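You operate a simulated robot arm through the tools that you are given. There is no shell and no other tool. Be economical: measure what you need, move in short steps, check, and stop when the job is done.

The job below is to be done with a simulated two-armed robot. You get a single attempt, and the scene is never put back.

TASK
Push the bench drawer shut. Then take the orange connector on the top of the packing bench and put it away on the top of the far counter. Then put the blue hand pad on the top of the packing bench away on the top of the small table. Then open the middle drawer of the black drawer unit, take the grey foam block and put it in the inside of the middle drawer of the black drawer unit, then shut the drawer. Then fetch the middle green master and set it on top of the blue spare reader. Then put the black clamp block on the top of the packing bench away on the white table behind line 3. Keep to this order. Set down upright: middle green master, black clamp block.

It is judged by the outcome, as a careful person would: the job done as asked, and still so three seconds after it is handed in. It fails if anything else is knocked over, pushed out of place, dropped, spilled or broken.

THE ROBOT
Two 7-joint arms with two-finger grippers on one trunk, on a base that drives. Base frame: it is fixed to the floor where the robot stands at the start and does not move with it; the origin is under the middle of the robot, x ahead of it, y to its left, z up. Units: m, degrees, N and s.
The left shoulder is at the start at [0.06, 0.123, 0.945], the right one opposite. With the tool pointing down near the work surface each hand reaches from about 0.36 to 0.8 m from the robot's upright axis, wherever it stands, measured 20 degrees to its own side. Places, roughly: bench drawer [0.7, 0, 0.8]; black clamp block (8x6x8 cm) [-1.5, 7, 0.9]; blue hand pad (7x10x6 cm) [-1, 5.6, 0.9]; blue spare reader [-1.25, 6.75, 0.75]; grey foam block (6x9x5 cm) [-1.5, 6.6, 0.9]; inside of the middle drawer of the black drawer un [-1.5, 1.8, 0.4]; middle drawer of the black drawer unit [-1.4, 1.8, 0.5]; middle green master [-1.25, 7, 1]; orange connector (8x4x4 cm) [-1.1, 5.8, 0.9]; top of the far counter [-8, 5.6, 1]; top of the small table [-1.7, 0.1, 0.8]; white table behind line 3 [-6.5, 3.2, 0.8]. Payload 1.47 kg a hand.
Tool frame (each hand has its own): the origin (TCP) lies between the finger pads and is the grasp point; the fingertips stand 0.016 m ahead of it; z points along the fingers, y is the line along which they close. The gripper opens to 0.087 m. The gripper's body begins 0.055 m behind the TCP.
Orientation is that of the tool frame in the base frame, as a unit quaternion [w, x, y, z]. With the fingers straight down and closing along the base's y, the tool's x points along the base's -x, its y along +y and its z along -z.

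THE INTERFACE
- The arms move only by the tool nudge_tool. It takes "left_moves", "right_moves" or both (then of equal length, played together; a hand with none holds still); each is one flat list of numbers, 7 for each row, row after row: the shift along the tool's x, y, z in m, then the turn, a rotation vector about the tool's x, y, z in degrees, then the gripper command, from -1 (shut) to 1 (fully open), values between in proportion. In form: [dx, dy, dz, ax, ay, az, grip, dx, dy, dz, ax, ay, az, grip, ...]. A call has 1 to 12 rows; each row is the pose to reach, as a shift and turn from the pose commanded when the call began, along the tool's axes at that moment. Each row takes 0.2 s and may step no farther than 0.05 m and 8.6 degrees from the row before; otherwise, or with a gripper value out of range, the whole call is refused. A pose out of reach is approached as far as the arm can. The call stops where the force on the tool passes 40 N (or 10 N more than at its start, if that is more) or the arm is blocked; 0.2 s more then pass. Each finger travels about 0.153 m/s and halts on what it meets, pressing with about 22 N; the grip force reading is that of the motor and also rises with nothing between the fingers. The clock runs only during rows and for 0.2 s after the last one: add rows that repeat a pose to give the fingers time. The reply holds the time, the measured pose of the TCP, the force on the tool along the base axes, the opening and the grip force, in the units named above and with some noise, with the torque about the TCP (base axes, N m) and any sound that the robot's microphone picked up.
- Cameras (640 x 400 px; columns grow to the right, rows downward): "scene" is now at [0.0788, 0.008, 1.488]; the picture's right is [0.07, -1.00, 0.00], its down [-0.73, -0.05, -0.68] and it looks along [0.68, 0.05, -0.73] (base axes); focal length 270 px, centre (320, 200). "left" rides on the left gripper at [0.073, -0.012, -0.09] in its tool frame; the picture's right is [0.16, 0.99, 0.00], its down [-0.72, 0.12, -0.68] and it looks along [-0.67, 0.11, 0.73] (tool axes); focal length 247 px, centre (320, 200). "right" rides on the right gripper at [0.073, 0.012, -0.09] in its tool frame; the picture's right is [-0.16, 0.99, 0.00], its down [-0.72, -0.12, -0.68] and it looks along [-0.67, -0.11, 0.73] (tool axes); focal length 247 px, centre (320, 200).
- camera(camera): a new picture of that camera. No time passes.
- raise_lower(by): slides the trunk up (or, below 0, down) by that many m; the arms and the scene camera ride with it, the base frame stays. It gives what a move gives, with no picture.
- roll_base(legs): drives the robot by 1 to 6 legs, each [ahead, left, turn to the left] in m, m and degrees, along the robot's own axes; the way and the turn of a leg run together, so that a leg with both is an arc; at most 1.5 m and 180 degrees a leg. The arms and the cameras ride along, it lands a little off, and it stops where it bumps. It gives what a move gives.
- aim_head(pan, tilt): turns the head with the scene camera to pan (to the left, within 120 degrees either way) and tilt (down, from -29 to 69), counted from straight ahead of the robot. It gives what a move gives.
- probe_pixels(camera, pixels): for up to 12 pixels [column, row] of the newest picture of that camera ("zoom" is the newest enlarged one), the place [x, y, z] in the base frame of the surface seen there, good to about 0.003 m, but the place of the scene camera against the robot may be out by one fixed shift of up to 0.025 m in any direction. No time passes.
- enlarge(camera, box): a new picture of the part [left, top, right, bottom] of that camera's present view, enlarged. No time passes.
- job_done(): hands the job in; it is judged then, once.

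Go step by step. Measure first, check grasps and placings, and put right what went wrong. The budget is 131 turns and 146 pictures, counting those below and the enlarged ones. Unless the task says otherwise, let go and move clear before handing in, and close with one line.

The tools are called after "Emit:" as name(argument=value, ...) on one line, values as JSON. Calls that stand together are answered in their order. nudge_tool: Moves the arms, as the interface text tells. Its arguments: {"type":"object","properties":{"left_moves":{"type":"array"},"right_moves":{"type":"array"}},"required":[]} The other tools are called the same way: raise_lower (by) slides the trunk up or down; roll_base (legs) drives the base; aim_head (pan, tilt) turns the head that bears the scene camera; camera (camera) takes a picture; probe_pixels (camera, pixels) gives the place of the surface under pixels of a picture; enlarge (camera, box) takes an enlarged picture of a part of a camera's view; job_done () hands the job in.

At the start:

```text
time: 0.0
left_tcp_pos: [0.5853, 0.2657, 1.0029]
left_ee_rot: [0.001, 0.0, 1.0, 0.0]
left_ft_force: [-0.5, 0.6, -0.1]
left_ft_torque: [0.0, -0.01, 0.02]
left_opening: 0.0868
left_grasp_force: 0.0
right_tcp_pos: [0.5526, -0.2134, 1.0171]
right_ee_rot: [0.0, 0.0, 1.0, 0.0]
right_ft_force: [1.0, -0.1, 0.6]
right_ft_torque: [-0.01, -0.02, 0.01]
right_opening: 0.0871
right_grasp_force: 0.1
trunk travel left (down, up): [-0.1, 0.13]
robot x, y, heading: [0.0025, -0.0001, 0.0]
head pan, tilt: [4.0, 47.0]
```

scene: 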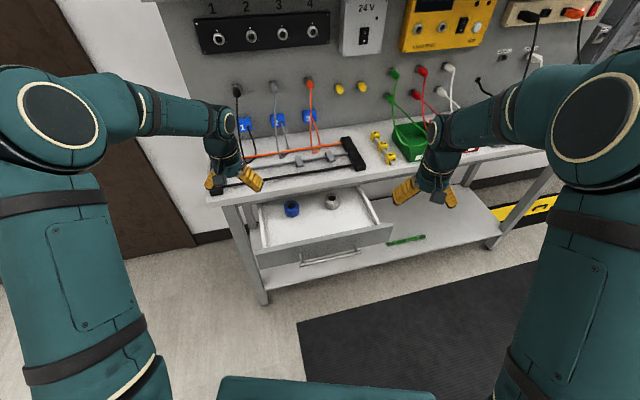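
right: 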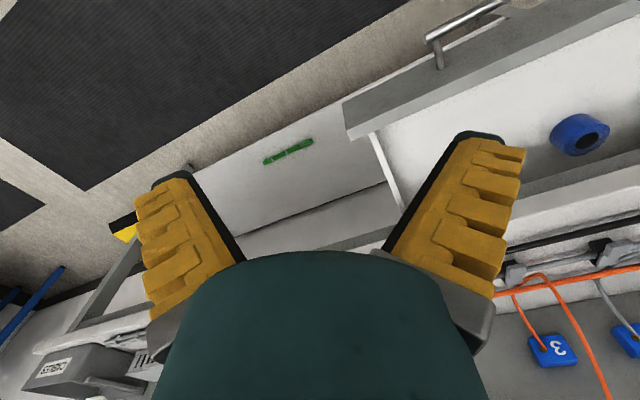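
left: 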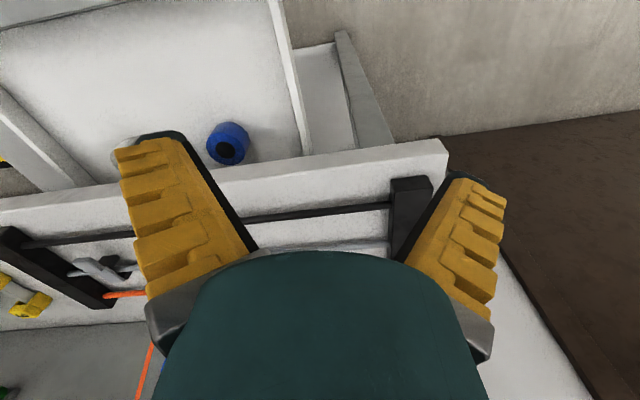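

The scene shows the bench drawer open, with its front panel near (325,243) and its handle near (330,258). I'll probe these.

Emit:
probe_pixels(camera="scene", pixels=[[258, 256], [325, 240], [390, 228], [330, 258], [300, 262], [358, 250], [262, 200], [370, 185], [215, 197], [300, 180], [325, 250]])

```text
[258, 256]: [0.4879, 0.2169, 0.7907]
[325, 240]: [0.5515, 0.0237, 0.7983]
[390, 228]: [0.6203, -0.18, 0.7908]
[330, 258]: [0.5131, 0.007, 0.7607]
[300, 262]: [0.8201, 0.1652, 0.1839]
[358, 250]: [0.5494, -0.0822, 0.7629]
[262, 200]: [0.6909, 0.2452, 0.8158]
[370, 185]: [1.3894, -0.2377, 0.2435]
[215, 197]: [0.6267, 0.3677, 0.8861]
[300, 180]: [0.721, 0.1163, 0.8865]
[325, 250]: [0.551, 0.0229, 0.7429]
```

The drawer front runs from (0.488,0.217) to (0.620,-0.180), so it faces about 18° off. I'll tilt the left hand forward with its fingers shut and bring it in front of the panel, left of the handle.

Emit:
nudge_tool(left_moves=[0.0215, -0.024, 0, -1.2, -7.43, -2.92, -1, 0.043, -0.048, 0, -2.4, -14.87, -5.83, -1, 0.0645, -0.0725, 0, -3.6, -22.3, -8.75, -1, 0.086, -0.097, 0, -4.8, -29.7, -11.7, -1, 0.1075, -0.121, 0, -6, -37.2, -14.6, -1, 0.129, -0.145, 0, -7.2, -44.6, -17.5, -1, 0.129, -0.145, 0.045, -7.2, -44.6, -17.5, -1, 0.129, -0.145, 0.09, -7.2, -44.6, -17.5, -1])

Emit:
camera(camera="scene")

Emit:
camera(camera="left")

```text
time: 1.8
left_tcp_pos: [0.4588, 0.1219, 0.9109]
left_ee_rot: [0.378, -0.148, 0.912, 0.06]
left_ft_force: [0.4, -0.2, 0.5]
left_ft_torque: [-0.04, -0.01, 0.03]
left_opening: 0.0001
left_grasp_force: 21.9
right_tcp_pos: [0.5533, -0.2127, 1.0178]
right_ee_rot: [0.0, 0.0, 1.0, -0.001]
right_ft_force: [0.1, 0.2, 0.4]
right_ft_torque: [-0.03, -0.02, 0.02]
right_opening: 0.0871
right_grasp_force: 0.0
trunk travel left (down, up): [-0.1, 0.13]
robot x, y, heading: [0.0031, 0.0022, -0.2]
head pan, tilt: [4.0, 47.0]
```

```text
142 pictures are left
```

scene: 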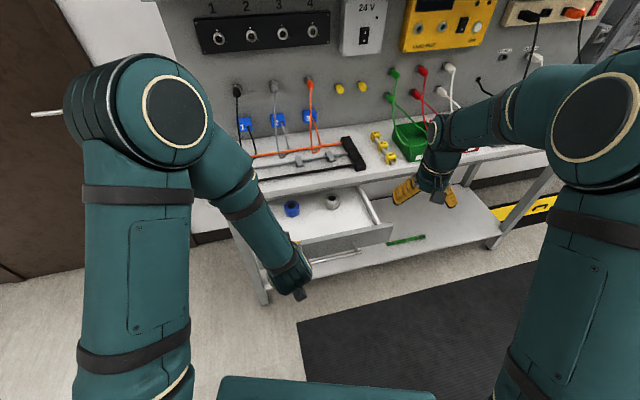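

```text
141 pictures are left
```

left: 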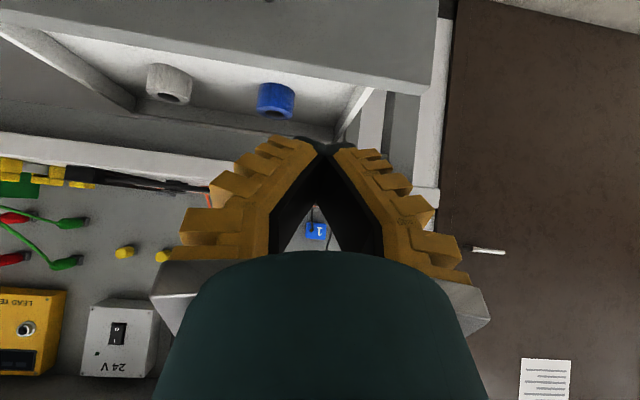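

The left camera sees the panel's inner face along (300,70), so I'll measure it with this more exact camera.

Emit:
probe_pixels(camera="left", pixels=[[100, 30], [300, 60], [425, 60], [425, 85], [200, 60], [380, 40], [380, 120], [425, 195], [60, 145]])

Emit:
probe_pixels(camera="scene", pixels=[[350, 234], [388, 226]])

```text
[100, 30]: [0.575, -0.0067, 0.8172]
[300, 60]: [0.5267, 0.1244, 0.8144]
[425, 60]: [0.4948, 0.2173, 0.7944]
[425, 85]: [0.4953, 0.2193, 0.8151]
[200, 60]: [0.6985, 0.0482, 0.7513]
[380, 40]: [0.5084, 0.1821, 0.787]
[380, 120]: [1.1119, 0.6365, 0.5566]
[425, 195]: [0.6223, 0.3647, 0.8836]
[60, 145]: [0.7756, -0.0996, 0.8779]
```

```text
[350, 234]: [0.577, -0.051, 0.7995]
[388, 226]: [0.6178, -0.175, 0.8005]
```

Panel's outer face is at n≈0.538 with its top at z 0.815. The bench edge is at n≈0.706. I'll lower 0.12 and push along the drawer's axis.

Emit:
nudge_tool(left_moves=[0.028, 0, 0.028, 0, 0, 0, -1, 0.057, 0, 0.057, 0, 0, 0, -1, 0.085, 0, 0.085, 0, 0, 0, -1, 0.064, 0, 0.106, 0, 0, 0, -1, 0.043, 0, 0.127, 0, 0, 0, -1, 0.022, 0, 0.148, 0, 0, 0, -1, 0.001, 0, 0.169, 0, 0, 0, -1, -0.02, 0, 0.19, 0, 0, 0, -1, -0.041, 0, 0.211, 0, 0, 0, -1, -0.0625, 0, 0.2325, 0, 0, 0, -1])

Emit:
camera(camera="scene")

```text
time: 4.0
left_tcp_pos: [0.6565, 0.1851, 0.7932]
left_ee_rot: [0.377, -0.147, 0.913, 0.06]
left_ft_force: [0.6, 0.7, -0.7]
left_ft_torque: [0.0, 0.01, -0.01]
left_opening: 0.0001
left_grasp_force: 28.2
right_tcp_pos: [0.553, -0.2135, 1.0172]
right_ee_rot: [0.0, 0.001, 1.0, 0.0]
right_ft_force: [0.0, 1.0, 0.0]
right_ft_torque: [0.02, 0.01, -0.01]
right_opening: 0.0871
right_grasp_force: 0.0
trunk travel left (down, up): [-0.1, 0.13]
robot x, y, heading: [-0.0026, -0.0004, 0.1]
head pan, tilt: [4.0, 47.0]
```

```text
140 pictures are left
```

scene: 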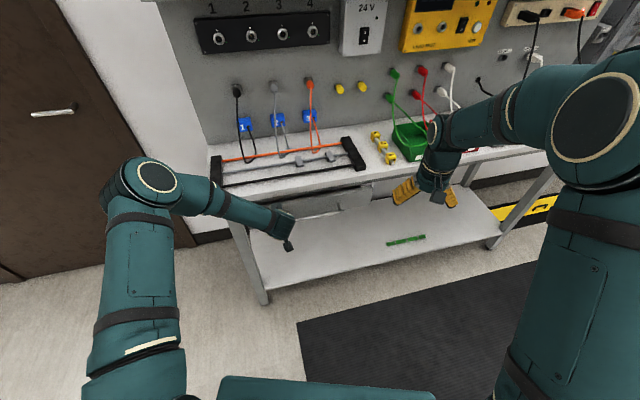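

The drawer is nearly shut and there is no stop force yet. I'll push on in small steps until it meets resistance.

Emit:
nudge_tool(left_moves=[-0.007, 0, 0.007, 0, 0, 0, -1, -0.014, 0, 0.014, 0, 0, 0, -1, -0.021, 0, 0.021, 0, 0, 0, -1, -0.028, 0, 0.028, 0, 0, 0, -1, -0.035, 0, 0.035, 0, 0, 0, -1])

Emit:
enlarge(camera="scene", box=[200, 130, 420, 280])

```text
time: 4.8
left_tcp_pos: [0.6707, 0.1902, 0.7884]
left_ee_rot: [0.372, -0.148, 0.914, 0.06]
left_ft_force: [-20.8, -1.2, 12.6]
left_ft_torque: [0.06, -0.31, 0.04]
left_opening: 0.006
left_grasp_force: 27.3
right_tcp_pos: [0.551, -0.2144, 1.0184]
right_ee_rot: [0.001, -0.001, 1.0, 0.0]
right_ft_force: [0.2, 0.9, -0.6]
right_ft_torque: [0.0, 0.02, -0.01]
right_opening: 0.0873
right_grasp_force: 0.0
trunk travel left (down, up): [-0.1, 0.13]
robot x, y, heading: [-0.0003, -0.0026, -0.1]
head pan, tilt: [4.0, 47.0]
stopped in row 3 (left hand): the force on the tool passed its limit at 50 N (the readings are from after the stop); the commanded pose is now the measured one
```

```text
2.67 times, centred on (310, 205) of scene
```

zoom: 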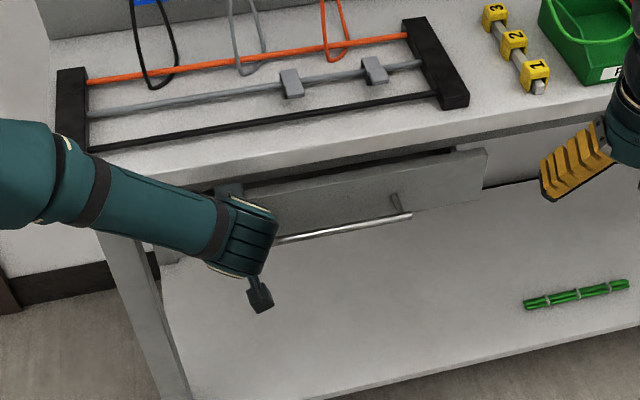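

It stopped at 50 N with the tip at n≈0.708, which may be the closed stop. I'll back off and check.

Emit:
nudge_tool(left_moves=[0.028, 0, -0.028, 0, 0, 0, -1, 0.06, 0, -0.06, 0, 0, 0, -1, 0.09, 0, -0.09, 0, 0, 0, -1, 0.12, 0, -0.12, 0, 0, 0, -1])

Emit:
enlarge(camera="scene", box=[200, 130, 420, 280])

Emit:
camera(camera="left")

```text
time: 5.8
left_tcp_pos: [0.512, 0.1376, 0.7914]
left_ee_rot: [0.373, -0.147, 0.914, 0.059]
left_ft_force: [-0.5, 0.5, -0.2]
left_ft_torque: [-0.01, 0.01, 0.0]
left_opening: 0.0003
left_grasp_force: 28.4
right_tcp_pos: [0.5528, -0.2141, 1.0175]
right_ee_rot: [0.0, 0.0, 1.0, 0.0]
right_ft_force: [0.2, -0.3, 0.1]
right_ft_torque: [0.01, 0.01, 0.0]
right_opening: 0.0871
right_grasp_force: 0.1
trunk travel left (down, up): [-0.1, 0.13]
robot x, y, heading: [-0.0024, -0.0, 0.2]
head pan, tilt: [4.0, 47.0]
```

```text
2.67 times, centred on (310, 205) of scene
```

zoom: 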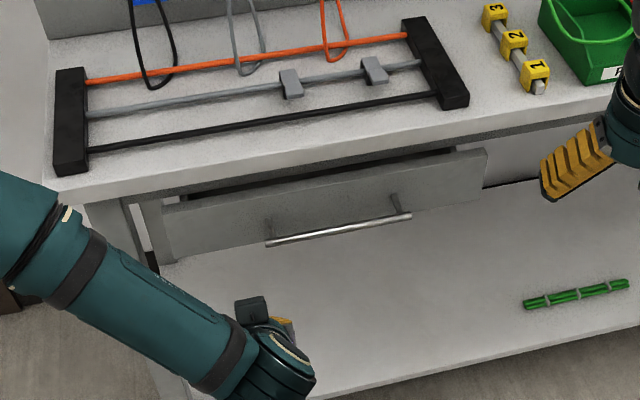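

```text
137 pictures are left
```

left: 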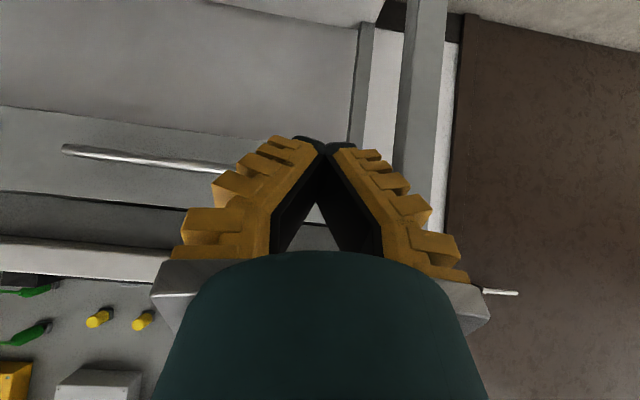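

I'll measure the panel face against the leg and bench edge.

Emit:
probe_pixels(camera="zoom", pixels=[[300, 208], [200, 225], [460, 175], [100, 194], [400, 147], [115, 230], [185, 200], [300, 184], [540, 150], [560, 108]])

Emit:
probe_pixels(camera="left", pixels=[[60, 175], [200, 185], [100, 205], [100, 230], [100, 250], [410, 120], [350, 60], [365, 60]])

```text
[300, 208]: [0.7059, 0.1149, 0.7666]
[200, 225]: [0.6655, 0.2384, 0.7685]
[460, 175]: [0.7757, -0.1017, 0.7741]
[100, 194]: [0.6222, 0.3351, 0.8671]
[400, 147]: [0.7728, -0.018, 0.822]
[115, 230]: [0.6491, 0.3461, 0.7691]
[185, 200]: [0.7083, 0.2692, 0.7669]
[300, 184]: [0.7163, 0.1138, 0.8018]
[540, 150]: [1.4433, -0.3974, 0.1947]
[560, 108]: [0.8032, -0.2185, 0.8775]
```

```text
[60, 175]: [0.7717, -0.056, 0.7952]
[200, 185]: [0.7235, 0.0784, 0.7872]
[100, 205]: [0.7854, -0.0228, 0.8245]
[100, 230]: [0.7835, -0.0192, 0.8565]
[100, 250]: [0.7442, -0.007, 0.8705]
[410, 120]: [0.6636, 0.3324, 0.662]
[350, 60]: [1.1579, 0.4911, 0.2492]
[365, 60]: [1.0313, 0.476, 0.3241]
```

The panel face is at n≈0.713 and the apron behind it at 0.738, so it looks seated. I'll push once more, slowly, to be sure.

Emit:
nudge_tool(left_moves=[-0.029, 0, 0.028, 0, 0, 0, -1, -0.058, 0, 0.056, 0, 0, 0, -1, -0.087, 0, 0.084, 0, 0, 0, -1, -0.115, 0, 0.112, 0, 0, 0, -1, -0.118, 0, 0.115, 0, 0, 0, -1, -0.121, 0, 0.118, 0, 0, 0, -1, -0.124, 0, 0.121, 0, 0, 0, -1, -0.127, 0, 0.124, 0, 0, 0, -1, -0.13, 0, 0.127, 0, 0, 0, -1, -0.133, 0, 0.13, 0, 0, 0, -1, -0.137, 0, 0.134, 0, 0, 0, -1, -0.141, 0, 0.138, 0, 0, 0, -1])

```text
time: 7.5
left_tcp_pos: [0.6717, 0.1907, 0.7869]
left_ee_rot: [0.366, -0.147, 0.917, 0.058]
left_ft_force: [-17.6, -1.0, 10.7]
left_ft_torque: [0.08, -0.22, 0.02]
left_opening: 0.0058
left_grasp_force: 26.6
right_tcp_pos: [0.55, -0.2141, 1.0174]
right_ee_rot: [0.001, -0.001, 1.0, 0.0]
right_ft_force: [0.5, -0.3, -0.3]
right_ft_torque: [0.01, 0.01, -0.02]
right_opening: 0.0868
right_grasp_force: 0.1
trunk travel left (down, up): [-0.1, 0.13]
robot x, y, heading: [-0.0032, -0.0045, -0.1]
head pan, tilt: [4.0, 47.0]
stopped in row 8 (left hand): the force on the tool passed its limit at 45 N (the readings are from after the stop); the commanded pose is now the measured one
```

The panel stopped at the same place, so the drawer is shut. I'll retract and return the left hand to straight down.

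Emit:
nudge_tool(left_moves=[0.03, 0, -0.03, 0, 0, 0, -1, 0.06, 0, -0.06, 0, 0, 0, -1, 0.09, 0, -0.09, 0, 0, 0, -1, 0.12, 0, -0.12, 0, 0, 0, -1, 0.097, 0, -0.143, 1.2, 7.43, 2.92, 0, 0.074, 0, -0.166, 2.4, 14.9, 5.83, 1, 0.05, 0.0, -0.19, 3.6, 22.3, 8.75, 1, 0.027, 0, -0.213, 4.8, 29.7, 11.7, 1, 0.004, 0, -0.236, 6, 37.2, 14.6, 1, -0.02, 0, -0.26, 7.2, 44.6, 17.5, 1])

Emit:
aim_head(pan=100, tilt=20)

Emit:
camera(camera="scene")

```text
time: 9.7
left_tcp_pos: [0.5157, 0.1413, 0.9916]
left_ee_rot: [-0.01, 0.002, 1.0, -0.004]
left_ft_force: [-0.3, 0.8, 0.2]
left_ft_torque: [-0.03, 0.02, 0.0]
left_opening: 0.0868
left_grasp_force: 0.1
right_tcp_pos: [0.5512, -0.2137, 1.0186]
right_ee_rot: [0.0, 0.0, 1.0, 0.0]
right_ft_force: [0.2, -1.1, 0.1]
right_ft_torque: [0.03, 0.0, 0.0]
right_opening: 0.087
right_grasp_force: 0.0
trunk travel left (down, up): [-0.1, 0.13]
robot x, y, heading: [0.0004, -0.0021, 0.2]
head pan, tilt: [4.0, 47.0]
```

```text
time: 11.4
left_tcp_pos: [0.5169, 0.1412, 0.9901]
left_ee_rot: [-0.01, 0.003, 1.0, -0.003]
left_ft_force: [0.6, 0.5, 1.3]
left_ft_torque: [0.02, 0.0, -0.01]
left_opening: 0.0868
left_grasp_force: 0.1
right_tcp_pos: [0.5534, -0.2128, 1.018]
right_ee_rot: [0.001, -0.001, 1.0, 0.0]
right_ft_force: [0.0, 1.2, 0.6]
right_ft_torque: [0.02, 0.0, 0.01]
right_opening: 0.0872
right_grasp_force: 0.2
trunk travel left (down, up): [-0.1, 0.13]
robot x, y, heading: [-0.0044, -0.0018, -0.1]
head pan, tilt: [100.0, 20.0]
```

```text
136 pictures are left
```

scene: 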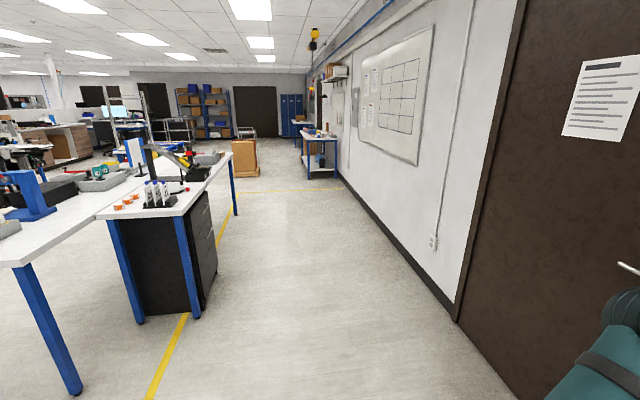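

The view to the left shows the drawer unit (205,240), a cardboard box (245,155) and a far bench (320,150). I'll probe to map them.

Emit:
probe_pixels(camera="scene", pixels=[[322, 138], [340, 177], [308, 177], [335, 135], [245, 150], [245, 178], [232, 212], [190, 315], [205, 235], [140, 318], [300, 122], [458, 312]])

Emit:
enlarge(camera="scene", box=[220, 80, 380, 190])

Emit:
aim_head(pan=120, tilt=35)

Emit:
camera(camera="scene")

```text
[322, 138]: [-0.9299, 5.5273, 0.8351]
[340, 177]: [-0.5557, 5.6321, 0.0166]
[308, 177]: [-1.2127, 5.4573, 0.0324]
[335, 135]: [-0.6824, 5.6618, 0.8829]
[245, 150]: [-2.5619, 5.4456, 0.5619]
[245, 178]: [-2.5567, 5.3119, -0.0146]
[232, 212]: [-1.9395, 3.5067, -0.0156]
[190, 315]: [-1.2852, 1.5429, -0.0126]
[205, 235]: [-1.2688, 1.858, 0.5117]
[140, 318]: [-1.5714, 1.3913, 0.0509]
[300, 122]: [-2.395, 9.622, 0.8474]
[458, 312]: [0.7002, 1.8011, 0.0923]
```

```text
3.64 times, centred on (300, 135) of scene
```

zoom: 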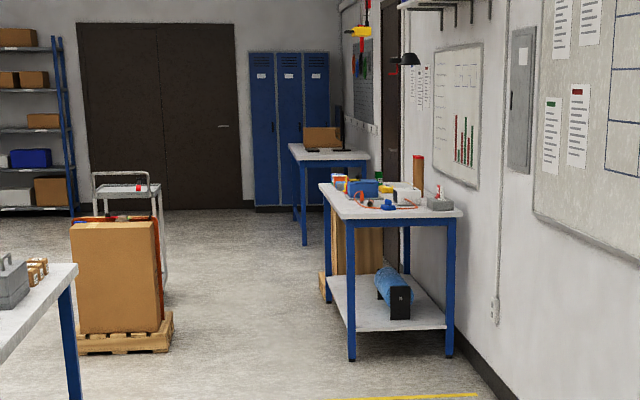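

```text
time: 12.2
left_tcp_pos: [0.5155, 0.1408, 0.9888]
left_ee_rot: [-0.011, 0.003, 1.0, -0.003]
left_ft_force: [0.0, -0.2, 0.5]
left_ft_torque: [-0.01, -0.02, 0.05]
left_opening: 0.0871
left_grasp_force: 0.1
right_tcp_pos: [0.5521, -0.2144, 1.0178]
right_ee_rot: [0.001, 0.0, 1.0, 0.001]
right_ft_force: [0.4, 0.0, -0.6]
right_ft_torque: [-0.02, -0.02, -0.01]
right_opening: 0.087
right_grasp_force: 0.1
trunk travel left (down, up): [-0.1, 0.13]
robot x, y, heading: [-0.0032, -0.0013, 0.1]
head pan, tilt: [120.0, 35.0]
```

```text
134 pictures are left
```

scene: 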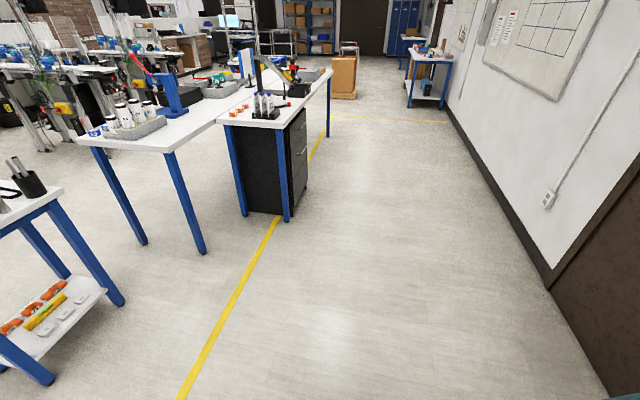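

The packing bench's near end runs from (-1.21,5.46) to (-0.56,5.63), so it is rotated about 15°. The corridor is clear between the drawer unit and the wall. I'll back off, turn left 105° and drive up to it.

Emit:
roll_base(legs=[[-0.15, 0, 0], [0, 0, 105], [1.4, -0.2, 0], [1.4, -0.2, 0], [1.3, -0.2, 0]])

Emit:
aim_head(pan=0, tilt=35)

Emit:
camera(camera="scene")

```text
time: 37.6
left_tcp_pos: [-0.9644, 4.5995, 0.9896]
left_ee_rot: [0.004, 0.79, -0.613, 0.011]
left_ft_force: [0.1, 0.4, 0.6]
left_ft_torque: [0.01, 0.02, -0.04]
left_opening: 0.0869
left_grasp_force: 0.0
right_tcp_pos: [-0.6301, 4.7236, 1.0177]
right_ee_rot: [-0.001, 0.793, -0.61, -0.001]
right_ft_force: [-0.8, -0.6, -0.1]
right_ft_torque: [0.03, -0.02, 0.0]
right_opening: 0.0868
right_grasp_force: 0.1
trunk travel left (down, up): [-0.1, 0.13]
robot x, y, heading: [-0.694, 4.1372, 104.8]
head pan, tilt: [120.0, 35.0]
```

```text
time: 39.6
left_tcp_pos: [-0.9642, 4.6011, 0.9902]
left_ee_rot: [0.004, 0.79, -0.613, 0.012]
left_ft_force: [0.2, 0.0, -0.7]
left_ft_torque: [-0.03, 0.02, -0.01]
left_opening: 0.0872
left_grasp_force: 0.0
right_tcp_pos: [-0.6292, 4.725, 1.0174]
right_ee_rot: [0.0, 0.792, -0.611, 0.0]
right_ft_force: [-0.2, 0.4, -0.4]
right_ft_torque: [-0.02, 0.0, 0.01]
right_opening: 0.0869
right_grasp_force: 0.0
trunk travel left (down, up): [-0.1, 0.13]
robot x, y, heading: [-0.6974, 4.136, 104.7]
head pan, tilt: [0.0, 35.0]
```

```text
133 pictures are left
```

scene: 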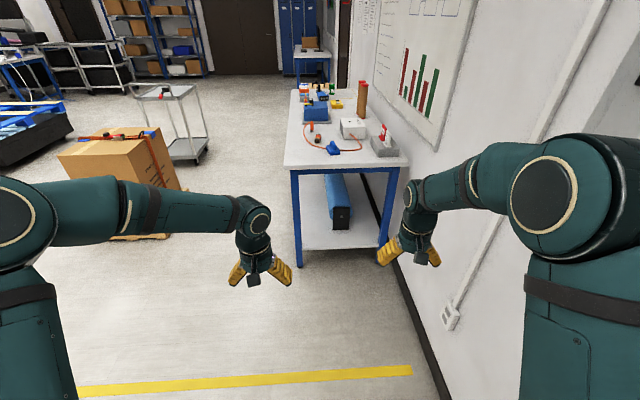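

Emit:
enlarge(camera="scene", box=[270, 70, 430, 170])

```text
4.00 times, centred on (350, 120) of scene
```

zoom: 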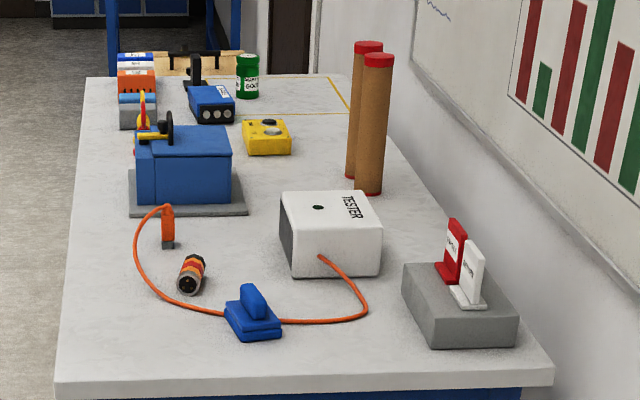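

Candidates are the orange object at (190,275), the cable-end plug at (168,228), and the blue pad at (250,315). I'll probe them all.

Emit:
probe_pixels(camera="zoom", pixels=[[192, 268], [168, 222], [250, 325], [255, 298], [330, 215], [65, 380], [545, 380], [260, 138], [215, 100], [247, 75], [137, 105], [192, 75]])

Emit:
enlarge(camera="scene", box=[290, 115, 370, 165])

```text
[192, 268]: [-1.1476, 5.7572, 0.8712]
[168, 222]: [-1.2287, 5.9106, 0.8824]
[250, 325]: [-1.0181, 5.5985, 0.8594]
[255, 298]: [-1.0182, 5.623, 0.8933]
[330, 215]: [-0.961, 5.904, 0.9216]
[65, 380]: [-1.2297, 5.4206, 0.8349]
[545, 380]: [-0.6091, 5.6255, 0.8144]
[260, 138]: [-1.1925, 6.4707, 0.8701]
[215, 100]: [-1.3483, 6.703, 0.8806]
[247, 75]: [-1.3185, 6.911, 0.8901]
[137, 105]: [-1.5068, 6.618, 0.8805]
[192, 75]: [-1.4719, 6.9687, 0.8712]
```

```text
8.00 times, centred on (330, 140) of scene
```

zoom: 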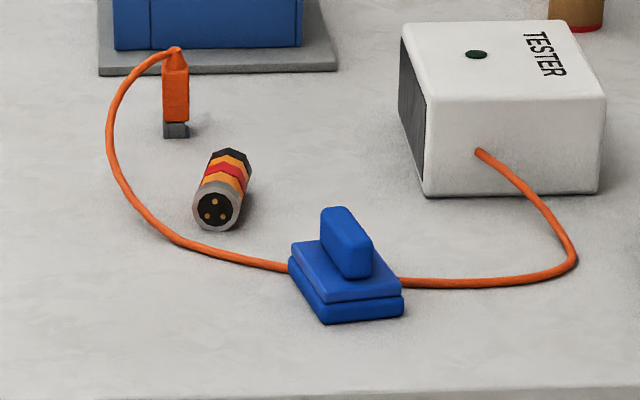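

The loose orange connector is at (-1.148,5.757), and the pad is at (-1.018,5.60). Standing on the bench's left long side reaches everything better, so I'll check the clearance to the carton.

Emit:
probe_pixels(camera="scene", pixels=[[165, 235], [185, 186], [140, 238], [62, 158], [160, 130], [205, 158], [170, 160], [300, 265], [292, 165], [288, 95], [200, 300]])

```text
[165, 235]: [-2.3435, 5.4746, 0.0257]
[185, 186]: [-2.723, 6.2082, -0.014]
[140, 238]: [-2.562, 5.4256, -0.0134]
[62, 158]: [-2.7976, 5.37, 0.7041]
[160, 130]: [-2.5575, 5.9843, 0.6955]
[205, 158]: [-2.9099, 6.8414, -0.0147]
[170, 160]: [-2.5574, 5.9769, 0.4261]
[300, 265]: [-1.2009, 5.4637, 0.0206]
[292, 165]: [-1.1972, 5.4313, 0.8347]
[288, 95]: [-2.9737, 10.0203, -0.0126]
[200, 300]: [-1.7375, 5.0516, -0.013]
```

The aisle between bench and pallet is about 1 m wide. I'll drive round to the left long side, facing the bench at about 16.5°, abreast of the connector.

Emit:
roll_base(legs=[[0.609, 0.571, 0], [0, 0, -88.2], [0, 0.87, 0]])

Emit:
aim_head(pan=15, tilt=45)

Emit:
camera(camera="scene")

Emit:
camera(camera="left")

```text
time: 56.5
left_tcp_pos: [-1.2042, 5.707, 0.9904]
left_ee_rot: [-0.011, -0.146, 0.989, -0.006]
left_ft_force: [0.1, -0.1, 0.5]
left_ft_torque: [0.0, -0.02, 0.02]
left_opening: 0.0869
left_grasp_force: 0.1
right_tcp_pos: [-1.0668, 5.3784, 1.0176]
right_ee_rot: [0.0, -0.149, 0.989, 0.0]
right_ft_force: [-0.8, -0.4, 0.3]
right_ft_torque: [-0.03, -0.03, 0.02]
right_opening: 0.0873
right_grasp_force: 0.1
trunk travel left (down, up): [-0.1, 0.13]
robot x, y, heading: [-1.6609, 5.4206, 17.3]
head pan, tilt: [0.0, 35.0]
```

```text
time: 57.3
left_tcp_pos: [-1.2037, 5.706, 0.9904]
left_ee_rot: [-0.01, -0.146, 0.989, -0.005]
left_ft_force: [0.3, -0.3, 0.3]
left_ft_torque: [0.02, -0.02, -0.01]
left_opening: 0.087
left_grasp_force: 0.1
right_tcp_pos: [-1.0676, 5.3782, 1.0174]
right_ee_rot: [0.0, -0.148, 0.989, 0.0]
right_ft_force: [-0.2, -0.3, 0.1]
right_ft_torque: [0.02, -0.02, 0.02]
right_opening: 0.0869
right_grasp_force: 0.0
trunk travel left (down, up): [-0.1, 0.13]
robot x, y, heading: [-1.6574, 5.4197, 17.3]
head pan, tilt: [15.0, 45.0]
```

```text
130 pictures are left
```

scene: 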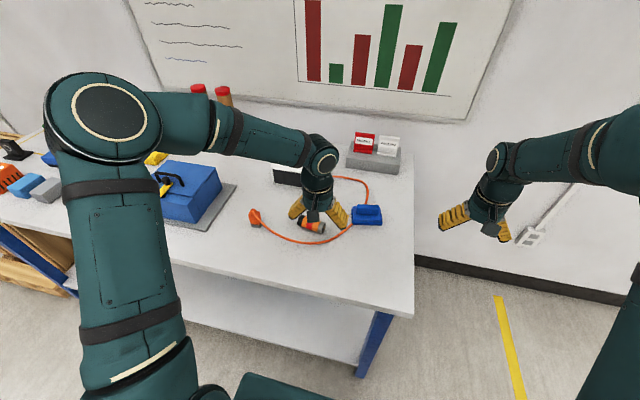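

```text
129 pictures are left
```

left: 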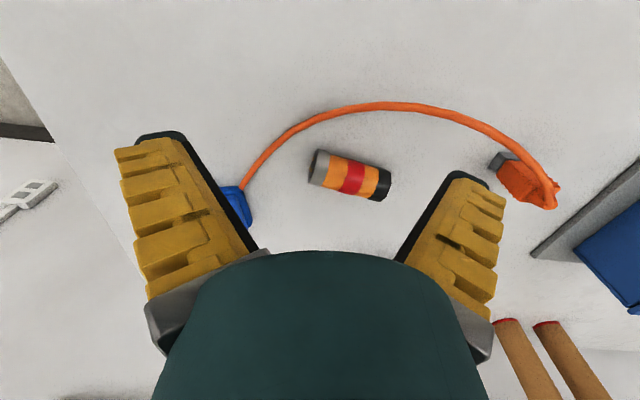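

The connector shows in the left camera, lying from (318,167) to (385,188). I'll measure its ends and the tabletop.

Emit:
probe_pixels(camera="left", pixels=[[318, 165], [325, 163], [352, 172], [380, 176], [350, 190], [345, 150], [350, 215], [440, 130], [345, 102], [385, 185]])

```text
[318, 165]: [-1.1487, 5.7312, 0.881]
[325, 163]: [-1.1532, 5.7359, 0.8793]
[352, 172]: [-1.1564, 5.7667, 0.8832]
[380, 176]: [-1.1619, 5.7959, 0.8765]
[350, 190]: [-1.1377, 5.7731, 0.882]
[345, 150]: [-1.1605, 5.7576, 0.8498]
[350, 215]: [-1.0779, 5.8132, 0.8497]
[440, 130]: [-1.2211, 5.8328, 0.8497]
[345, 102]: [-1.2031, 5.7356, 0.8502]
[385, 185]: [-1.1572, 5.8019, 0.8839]
```

The table is at z 0.850, and the connector's centre is about (-1.149,5.768) with its axis near heading 98°. I'll turn the hand 81° and move above it.

Emit:
nudge_tool(left_moves=[-0.007, 0.004, 0.0, 0, 0, -8.1, 1, -0.014, 0.0085, 0.0, 0, 0, -16.2, 1, -0.021, 0.0127, 0, 0, 0, -24.3, 1, -0.028, 0.017, 0, 0, 0, -32.4, 1, -0.035, 0.021, 0, 0, 0, -40.5, 1, -0.042, 0.0255, 0, 0, 0, -48.6, 1, -0.049, 0.03, 0, 0, 0, -56.7, 1, -0.056, 0.034, 0, 0, 0, -64.8, 1, -0.063, 0.038, 0, 0, 0, -72.9, 1, -0.0703, 0.0425, 0.0, 0, 0, -81, 1, -0.0703, 0.0425, 0.03, 0, 0, -81, 1])

Emit:
camera(camera="left")

```text
time: 59.7
left_tcp_pos: [-1.1483, 5.7663, 0.9577]
left_ee_rot: [0.011, 0.754, -0.657, -0.002]
left_ft_force: [-0.1, -0.3, -0.5]
left_ft_torque: [-0.02, 0.02, 0.01]
left_opening: 0.0869
left_grasp_force: 0.0
right_tcp_pos: [-1.066, 5.3777, 1.0174]
right_ee_rot: [0.0, -0.149, 0.989, 0.0]
right_ft_force: [0.6, -0.3, -0.2]
right_ft_torque: [0.0, 0.0, 0.02]
right_opening: 0.0871
right_grasp_force: 0.0
trunk travel left (down, up): [-0.1, 0.13]
robot x, y, heading: [-1.6597, 5.4183, 17.3]
head pan, tilt: [15.0, 45.0]
```

```text
128 pictures are left
```

left: 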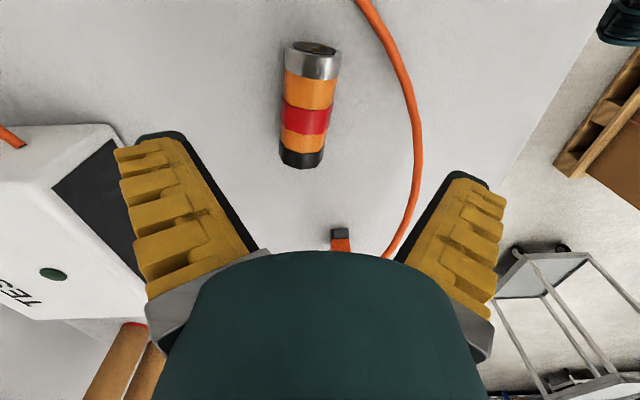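

Alignment looks good. I'll check finger clearance to the tester at (110,150) and the cable at (415,150).

Emit:
probe_pixels(camera="left", pixels=[[110, 150], [135, 250], [60, 195], [415, 150], [395, 50], [405, 230], [312, 65], [302, 155], [340, 232]])

```text
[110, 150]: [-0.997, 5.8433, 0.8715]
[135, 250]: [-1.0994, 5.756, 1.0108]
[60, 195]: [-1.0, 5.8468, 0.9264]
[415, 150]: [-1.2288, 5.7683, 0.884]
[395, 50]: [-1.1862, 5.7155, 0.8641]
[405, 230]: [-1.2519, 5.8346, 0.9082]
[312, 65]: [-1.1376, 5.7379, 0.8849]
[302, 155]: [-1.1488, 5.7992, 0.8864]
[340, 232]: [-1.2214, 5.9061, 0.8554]
```

The cable is about 7 cm to the -x side, so I'll narrow the opening to about 0.06, descend, and grip.

Emit:
nudge_tool(left_moves=[0, -0.004, 0.0, 0, 0, 0, 0.4, 0, -0.004, 0.03, 0, 0, 0, 0.4, 0, -0.004, 0.06, 0, 0, 0, 0.4, 0, -0.004, 0.086, 0, 0, 0, 0.4, 0, -0.004, 0.086, 0, 0, 0, -1, 0, -0.004, 0.086, 0, 0, 0, -1, 0, -0.004, 0.086, 0, 0, 0, -1])

Emit:
camera(camera="left")

```text
time: 61.3
left_tcp_pos: [-1.1468, 5.7651, 0.8726]
left_ee_rot: [0.01, 0.752, -0.659, -0.002]
left_ft_force: [1.0, 1.2, 5.3]
left_ft_torque: [-0.2, -0.06, 0.03]
left_opening: 0.0287
left_grasp_force: 22.3
right_tcp_pos: [-1.0681, 5.3775, 1.0172]
right_ee_rot: [0.0, -0.149, 0.989, 0.0]
right_ft_force: [0.0, 1.1, -0.8]
right_ft_torque: [0.0, 0.0, -0.01]
right_opening: 0.0869
right_grasp_force: 0.0
trunk travel left (down, up): [-0.1, 0.13]
robot x, y, heading: [-1.6595, 5.4205, 16.9]
head pan, tilt: [15.0, 45.0]
```

```text
127 pictures are left
```

left: 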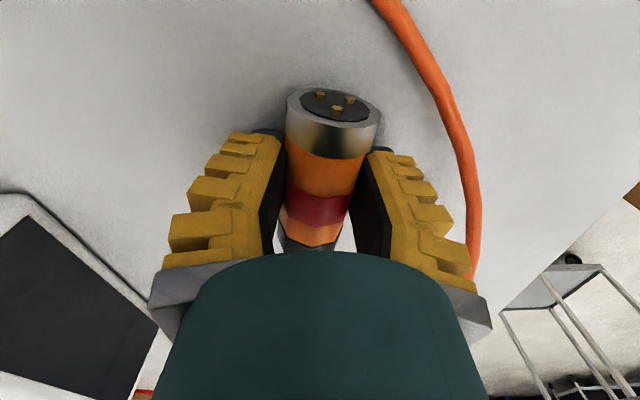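

Gripped at 0.029. I'll lift it straight up and look around toward the far counter.

Emit:
nudge_tool(left_moves=[0, 0, -0.03, 0, 0, 0, -1, 0, 0, -0.07, 0, 0, 0, -1, 0, 0, -0.11, 0, 0, 0, -1, 0, 0, -0.15, 0, 0, 0, -1])

Emit:
camera(camera="left")

Emit:
aim_head(pan=-120, tilt=20)

Emit:
camera(camera="scene")

Emit:
aim_head(pan=115, tilt=20)

Emit:
camera(camera="scene")

```text
time: 62.3
left_tcp_pos: [-1.1439, 5.7704, 1.0225]
left_ee_rot: [0.012, 0.752, -0.659, -0.002]
left_ft_force: [-0.5, 0.2, -0.7]
left_ft_torque: [-0.01, -0.02, 0.01]
left_opening: 0.0265
left_grasp_force: 21.8
right_tcp_pos: [-1.0678, 5.3779, 1.0178]
right_ee_rot: [0.0, -0.149, 0.989, 0.0]
right_ft_force: [0.8, 0.2, -0.4]
right_ft_torque: [-0.01, 0.0, -0.02]
right_opening: 0.0867
right_grasp_force: 0.1
trunk travel left (down, up): [-0.1, 0.13]
robot x, y, heading: [-1.658, 5.4203, 16.9]
head pan, tilt: [15.0, 45.0]
```

```text
126 pictures are left
```

left: 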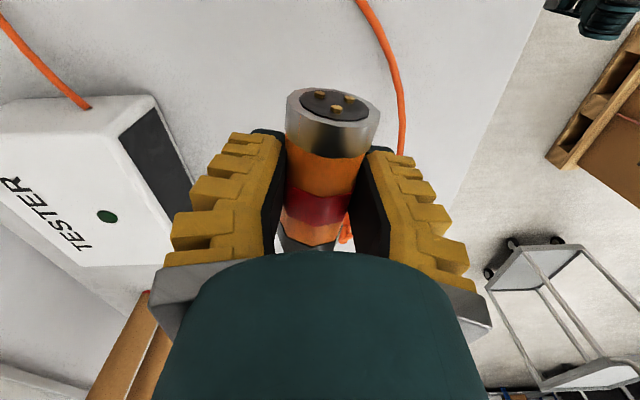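

```text
time: 64.4
left_tcp_pos: [-1.1446, 5.7695, 1.0211]
left_ee_rot: [0.011, 0.753, -0.658, -0.002]
left_ft_force: [0.3, -0.7, -1.1]
left_ft_torque: [0.03, -0.01, 0.02]
left_opening: 0.0264
left_grasp_force: 21.5
right_tcp_pos: [-1.0661, 5.379, 1.0182]
right_ee_rot: [0.0, -0.148, 0.989, 0.0]
right_ft_force: [-0.1, -0.1, -0.9]
right_ft_torque: [0.0, 0.03, 0.0]
right_opening: 0.087
right_grasp_force: 0.1
trunk travel left (down, up): [-0.1, 0.13]
robot x, y, heading: [-1.6579, 5.4204, 17.3]
head pan, tilt: [-120.0, 20.0]
```

```text
125 pictures are left
```

scene: 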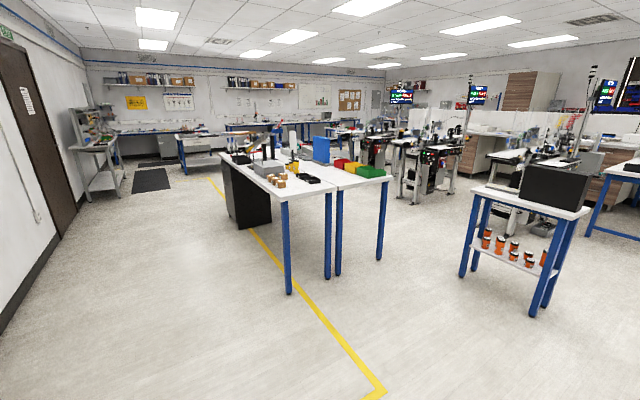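

```text
time: 67.8
left_tcp_pos: [-1.1443, 5.7693, 1.0198]
left_ee_rot: [0.012, 0.753, -0.658, -0.002]
left_ft_force: [0.4, 0.5, -0.7]
left_ft_torque: [0.0, -0.01, -0.02]
left_opening: 0.0265
left_grasp_force: 22.1
right_tcp_pos: [-1.0664, 5.3778, 1.0171]
right_ee_rot: [0.0, -0.148, 0.989, -0.001]
right_ft_force: [0.7, -0.6, 0.3]
right_ft_torque: [0.02, -0.02, 0.0]
right_opening: 0.0871
right_grasp_force: 0.1
trunk travel left (down, up): [-0.1, 0.13]
robot x, y, heading: [-1.6614, 5.4241, 17.1]
head pan, tilt: [115.0, 20.0]
```

```text
124 pictures are left
```

scene: 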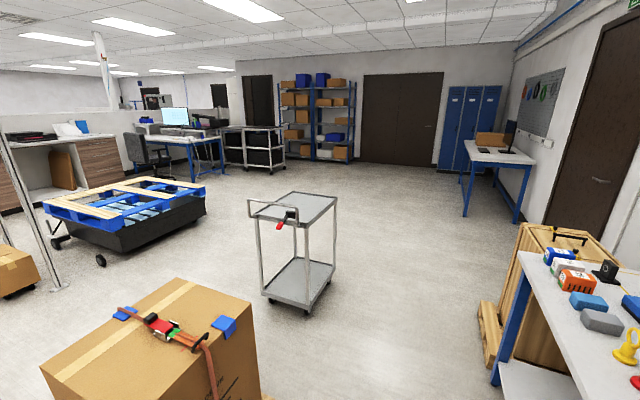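

The far counter is likely the wood-fronted one at (60,140). I'll probe it and the obstacles along the way.

Emit:
probe_pixels(camera="scene", pixels=[[20, 135], [95, 136], [60, 205], [102, 262], [55, 290], [10, 290], [40, 262], [205, 210], [45, 205], [250, 290], [330, 310], [110, 200]])

Emit:
enlarge(camera="scene", box=[0, 80, 240, 230])

```text
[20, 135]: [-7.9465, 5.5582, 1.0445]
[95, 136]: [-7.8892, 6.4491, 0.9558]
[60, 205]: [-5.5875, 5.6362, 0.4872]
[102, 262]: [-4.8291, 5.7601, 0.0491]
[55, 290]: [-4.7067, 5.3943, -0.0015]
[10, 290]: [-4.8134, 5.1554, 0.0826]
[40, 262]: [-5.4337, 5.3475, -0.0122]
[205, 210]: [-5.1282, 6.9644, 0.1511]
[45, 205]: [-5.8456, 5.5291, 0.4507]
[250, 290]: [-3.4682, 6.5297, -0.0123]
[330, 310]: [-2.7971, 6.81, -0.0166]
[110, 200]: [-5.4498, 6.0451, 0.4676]
```

```text
2.67 times, centred on (120, 155) of scene
```

zoom: 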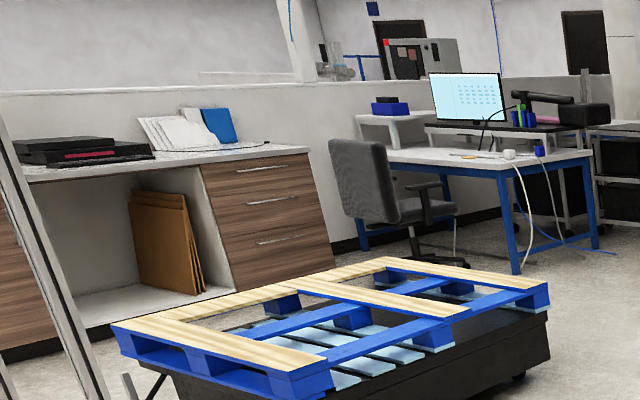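

The counter top is at x≈-7.9, y 5.2–6.4, z≈0.95, with a pallet cart and a post frame partly in the way. I'll back out of the aisle, turn west and look.

Emit:
roll_base(legs=[[0, -1.0, 0], [0, 0, 163]])

Emit:
aim_head(pan=0, tilt=22)

Emit:
camera(camera="scene")

```text
time: 83.7
left_tcp_pos: [-1.9473, 4.2394, 1.0218]
left_ee_rot: [0.004, 0.74, 0.672, 0.012]
left_ft_force: [0.1, 0.4, -0.5]
left_ft_torque: [0.0, -0.01, 0.01]
left_opening: 0.0265
left_grasp_force: 21.7
right_tcp_pos: [-1.9333, 4.6371, 1.0173]
right_ee_rot: [0.001, 0.999, 0.034, 0.0]
right_ft_force: [0.0, 0.4, 0.3]
right_ft_torque: [-0.01, -0.03, 0.0]
right_opening: 0.087
right_grasp_force: 0.0
trunk travel left (down, up): [-0.1, 0.13]
robot x, y, heading: [-1.3696, 4.4577, -176.1]
head pan, tilt: [115.0, 20.0]
```

```text
time: 85.7
left_tcp_pos: [-1.9472, 4.2383, 1.0209]
left_ee_rot: [0.004, 0.74, 0.672, 0.011]
left_ft_force: [0.3, -0.5, -0.2]
left_ft_torque: [-0.01, 0.02, -0.02]
left_opening: 0.0264
left_grasp_force: 22.3
right_tcp_pos: [-1.9321, 4.6371, 1.0179]
right_ee_rot: [-0.001, 0.999, 0.034, -0.001]
right_ft_force: [-0.3, -0.5, 0.6]
right_ft_torque: [-0.02, -0.04, 0.01]
right_opening: 0.087
right_grasp_force: 0.1
trunk travel left (down, up): [-0.1, 0.13]
robot x, y, heading: [-1.3691, 4.4602, -176.2]
head pan, tilt: [0.0, 22.0]
```

```text
122 pictures are left
```

scene: 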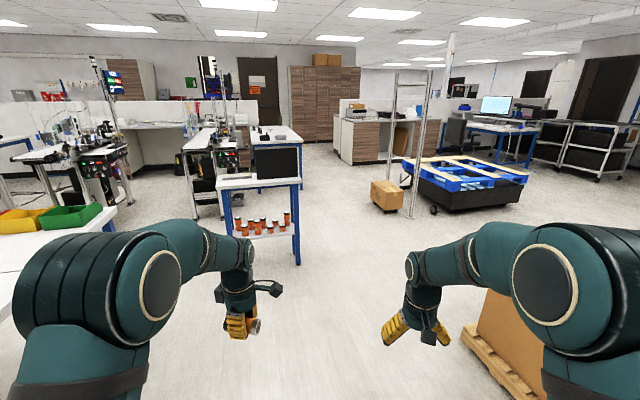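

An open aisle runs west between the small screen table at (260,200) and the carton box at (388,195). I'll probe the key obstacles and the counter.

Emit:
probe_pixels(camera="scene", pixels=[[298, 264], [385, 211], [372, 200], [412, 217], [345, 163], [380, 163], [365, 120], [400, 120], [345, 118], [300, 170], [305, 140], [330, 140]])

Emit:
enlarge(camera="scene", box=[320, 90, 460, 180])

```text
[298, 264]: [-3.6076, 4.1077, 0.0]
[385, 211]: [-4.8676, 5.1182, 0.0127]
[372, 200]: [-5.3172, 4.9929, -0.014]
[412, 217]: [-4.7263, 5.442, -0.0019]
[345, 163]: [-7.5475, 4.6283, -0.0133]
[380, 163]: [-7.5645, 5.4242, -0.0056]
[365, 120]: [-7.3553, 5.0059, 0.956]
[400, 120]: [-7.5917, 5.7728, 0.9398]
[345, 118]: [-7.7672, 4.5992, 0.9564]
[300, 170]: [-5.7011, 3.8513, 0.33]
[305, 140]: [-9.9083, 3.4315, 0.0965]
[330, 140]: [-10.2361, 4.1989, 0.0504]
```

```text
4.44 times, centred on (390, 135) of scene
```

zoom: 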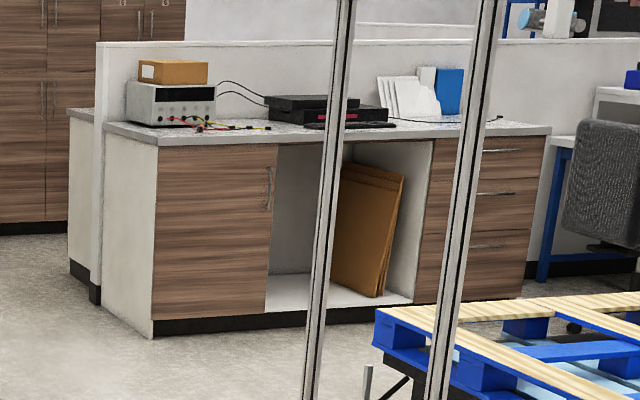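

The counter's front edge is at x≈-7.35 and the top is at z≈0.95. I'll drive west along a lane that clears the screen table (y 4.1) and the box (y 5.0).

Emit:
roll_base(legs=[[0, 0, -3.8], [1.2, -0.27, 0], [1.4, 0, 0], [1.3, 0.2, 0], [1.2, -0.1, 0]])

Emit:
aim_head(pan=-40, tilt=38)

Emit:
camera(camera="scene")

```text
time: 111.1
left_tcp_pos: [-7.1221, 4.3454, 1.0202]
left_ee_rot: [0.005, 0.755, 0.655, 0.011]
left_ft_force: [-1.0, -0.1, 0.5]
left_ft_torque: [0.02, -0.02, -0.01]
left_opening: 0.0266
left_grasp_force: 21.7
right_tcp_pos: [-7.0904, 4.7424, 1.0186]
right_ee_rot: [0.0, 1.0, 0.011, 0.0]
right_ft_force: [-0.9, 0.2, 1.2]
right_ft_torque: [-0.01, -0.01, 0.01]
right_opening: 0.0869
right_grasp_force: 0.0
trunk travel left (down, up): [-0.1, 0.13]
robot x, y, heading: [-6.5323, 4.5412, -178.9]
head pan, tilt: [0.0, 22.0]
```

```text
time: 112.2
left_tcp_pos: [-7.1232, 4.3455, 1.0216]
left_ee_rot: [0.005, 0.755, 0.655, 0.012]
left_ft_force: [0.0, 0.8, 0.1]
left_ft_torque: [0.0, -0.02, 0.02]
left_opening: 0.0265
left_grasp_force: 21.9
right_tcp_pos: [-7.0904, 4.7417, 1.0178]
right_ee_rot: [0.0, 1.0, 0.011, 0.0]
right_ft_force: [0.2, 1.1, -0.2]
right_ft_torque: [0.0, -0.03, 0.01]
right_opening: 0.0871
right_grasp_force: 0.1
trunk travel left (down, up): [-0.1, 0.13]
robot x, y, heading: [-6.5317, 4.5396, -178.7]
head pan, tilt: [-40.0, 38.0]
```

```text
120 pictures are left
```

scene: 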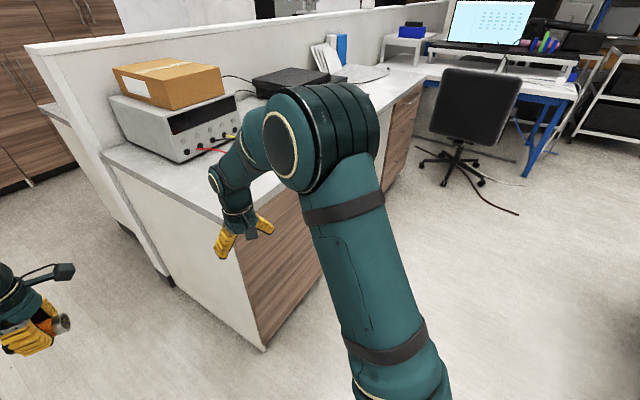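

The counter front is clear to the right. I'll shift right 0.95 and look at the free surface.

Emit:
roll_base(legs=[[0, -0.95, 0]])

Emit:
aim_head(pan=0, tilt=35)

Emit:
camera(camera="scene")

```text
time: 120.9
left_tcp_pos: [-7.1367, 5.3133, 1.0221]
left_ee_rot: [0.004, 0.762, 0.648, 0.01]
left_ft_force: [-0.2, 0.0, -0.3]
left_ft_torque: [0.01, -0.03, 0.0]
left_opening: 0.0265
left_grasp_force: 22.1
right_tcp_pos: [-7.0957, 5.7103, 1.0173]
right_ee_rot: [0.0, 1.0, 0.0, 0.0]
right_ft_force: [-0.3, 0.0, 0.4]
right_ft_torque: [0.02, 0.03, 0.01]
right_opening: 0.0868
right_grasp_force: 0.0
trunk travel left (down, up): [-0.1, 0.13]
robot x, y, heading: [-6.5418, 5.4947, -180.3]
head pan, tilt: [-40.0, 38.0]
```

```text
time: 122.0
left_tcp_pos: [-7.1373, 5.313, 1.0203]
left_ee_rot: [0.005, 0.762, 0.648, 0.012]
left_ft_force: [0.6, 0.6, -0.5]
left_ft_torque: [0.02, 0.01, 0.01]
left_opening: 0.0264
left_grasp_force: 22.0
right_tcp_pos: [-7.096, 5.7102, 1.0185]
right_ee_rot: [0.0, 1.0, 0.0, 0.0]
right_ft_force: [-0.8, 0.6, -0.4]
right_ft_torque: [-0.02, 0.02, -0.01]
right_opening: 0.087
right_grasp_force: 0.1
trunk travel left (down, up): [-0.1, 0.13]
robot x, y, heading: [-6.5433, 5.4988, -179.7]
head pan, tilt: [0.0, 35.0]
```

```text
119 pictures are left
```

scene: 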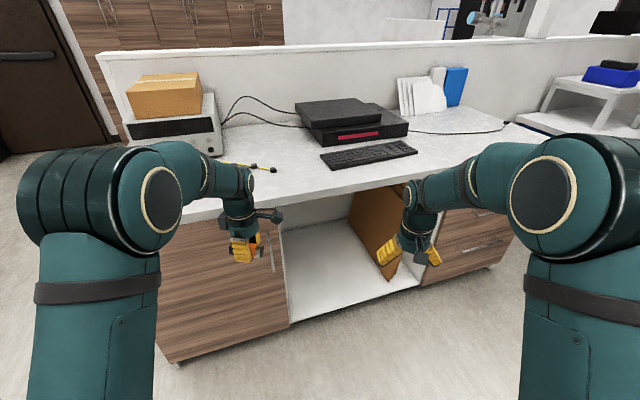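

Free counter space is left of the keyboard around (295,160). I'll probe there, the edge, and its neighbours.

Emit:
probe_pixels(camera="scene", pixels=[[295, 155], [295, 175], [325, 190], [275, 170], [270, 140], [322, 158], [300, 192], [240, 145], [360, 165], [380, 172]])

Emit:
camera(camera="left")

```text
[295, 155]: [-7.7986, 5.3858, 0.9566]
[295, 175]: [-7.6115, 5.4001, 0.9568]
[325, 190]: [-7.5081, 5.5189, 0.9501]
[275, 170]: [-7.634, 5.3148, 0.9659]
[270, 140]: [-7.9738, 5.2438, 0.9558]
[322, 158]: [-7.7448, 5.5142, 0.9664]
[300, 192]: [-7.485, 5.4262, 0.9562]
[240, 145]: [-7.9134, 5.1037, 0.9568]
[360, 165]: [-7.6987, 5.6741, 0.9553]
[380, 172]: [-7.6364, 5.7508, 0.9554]
```

```text
118 pictures are left
```

left: 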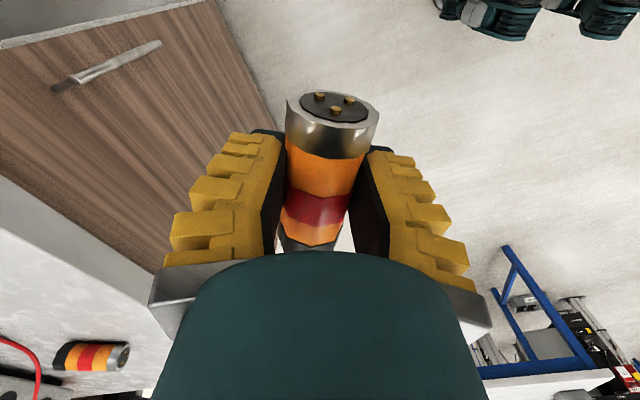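

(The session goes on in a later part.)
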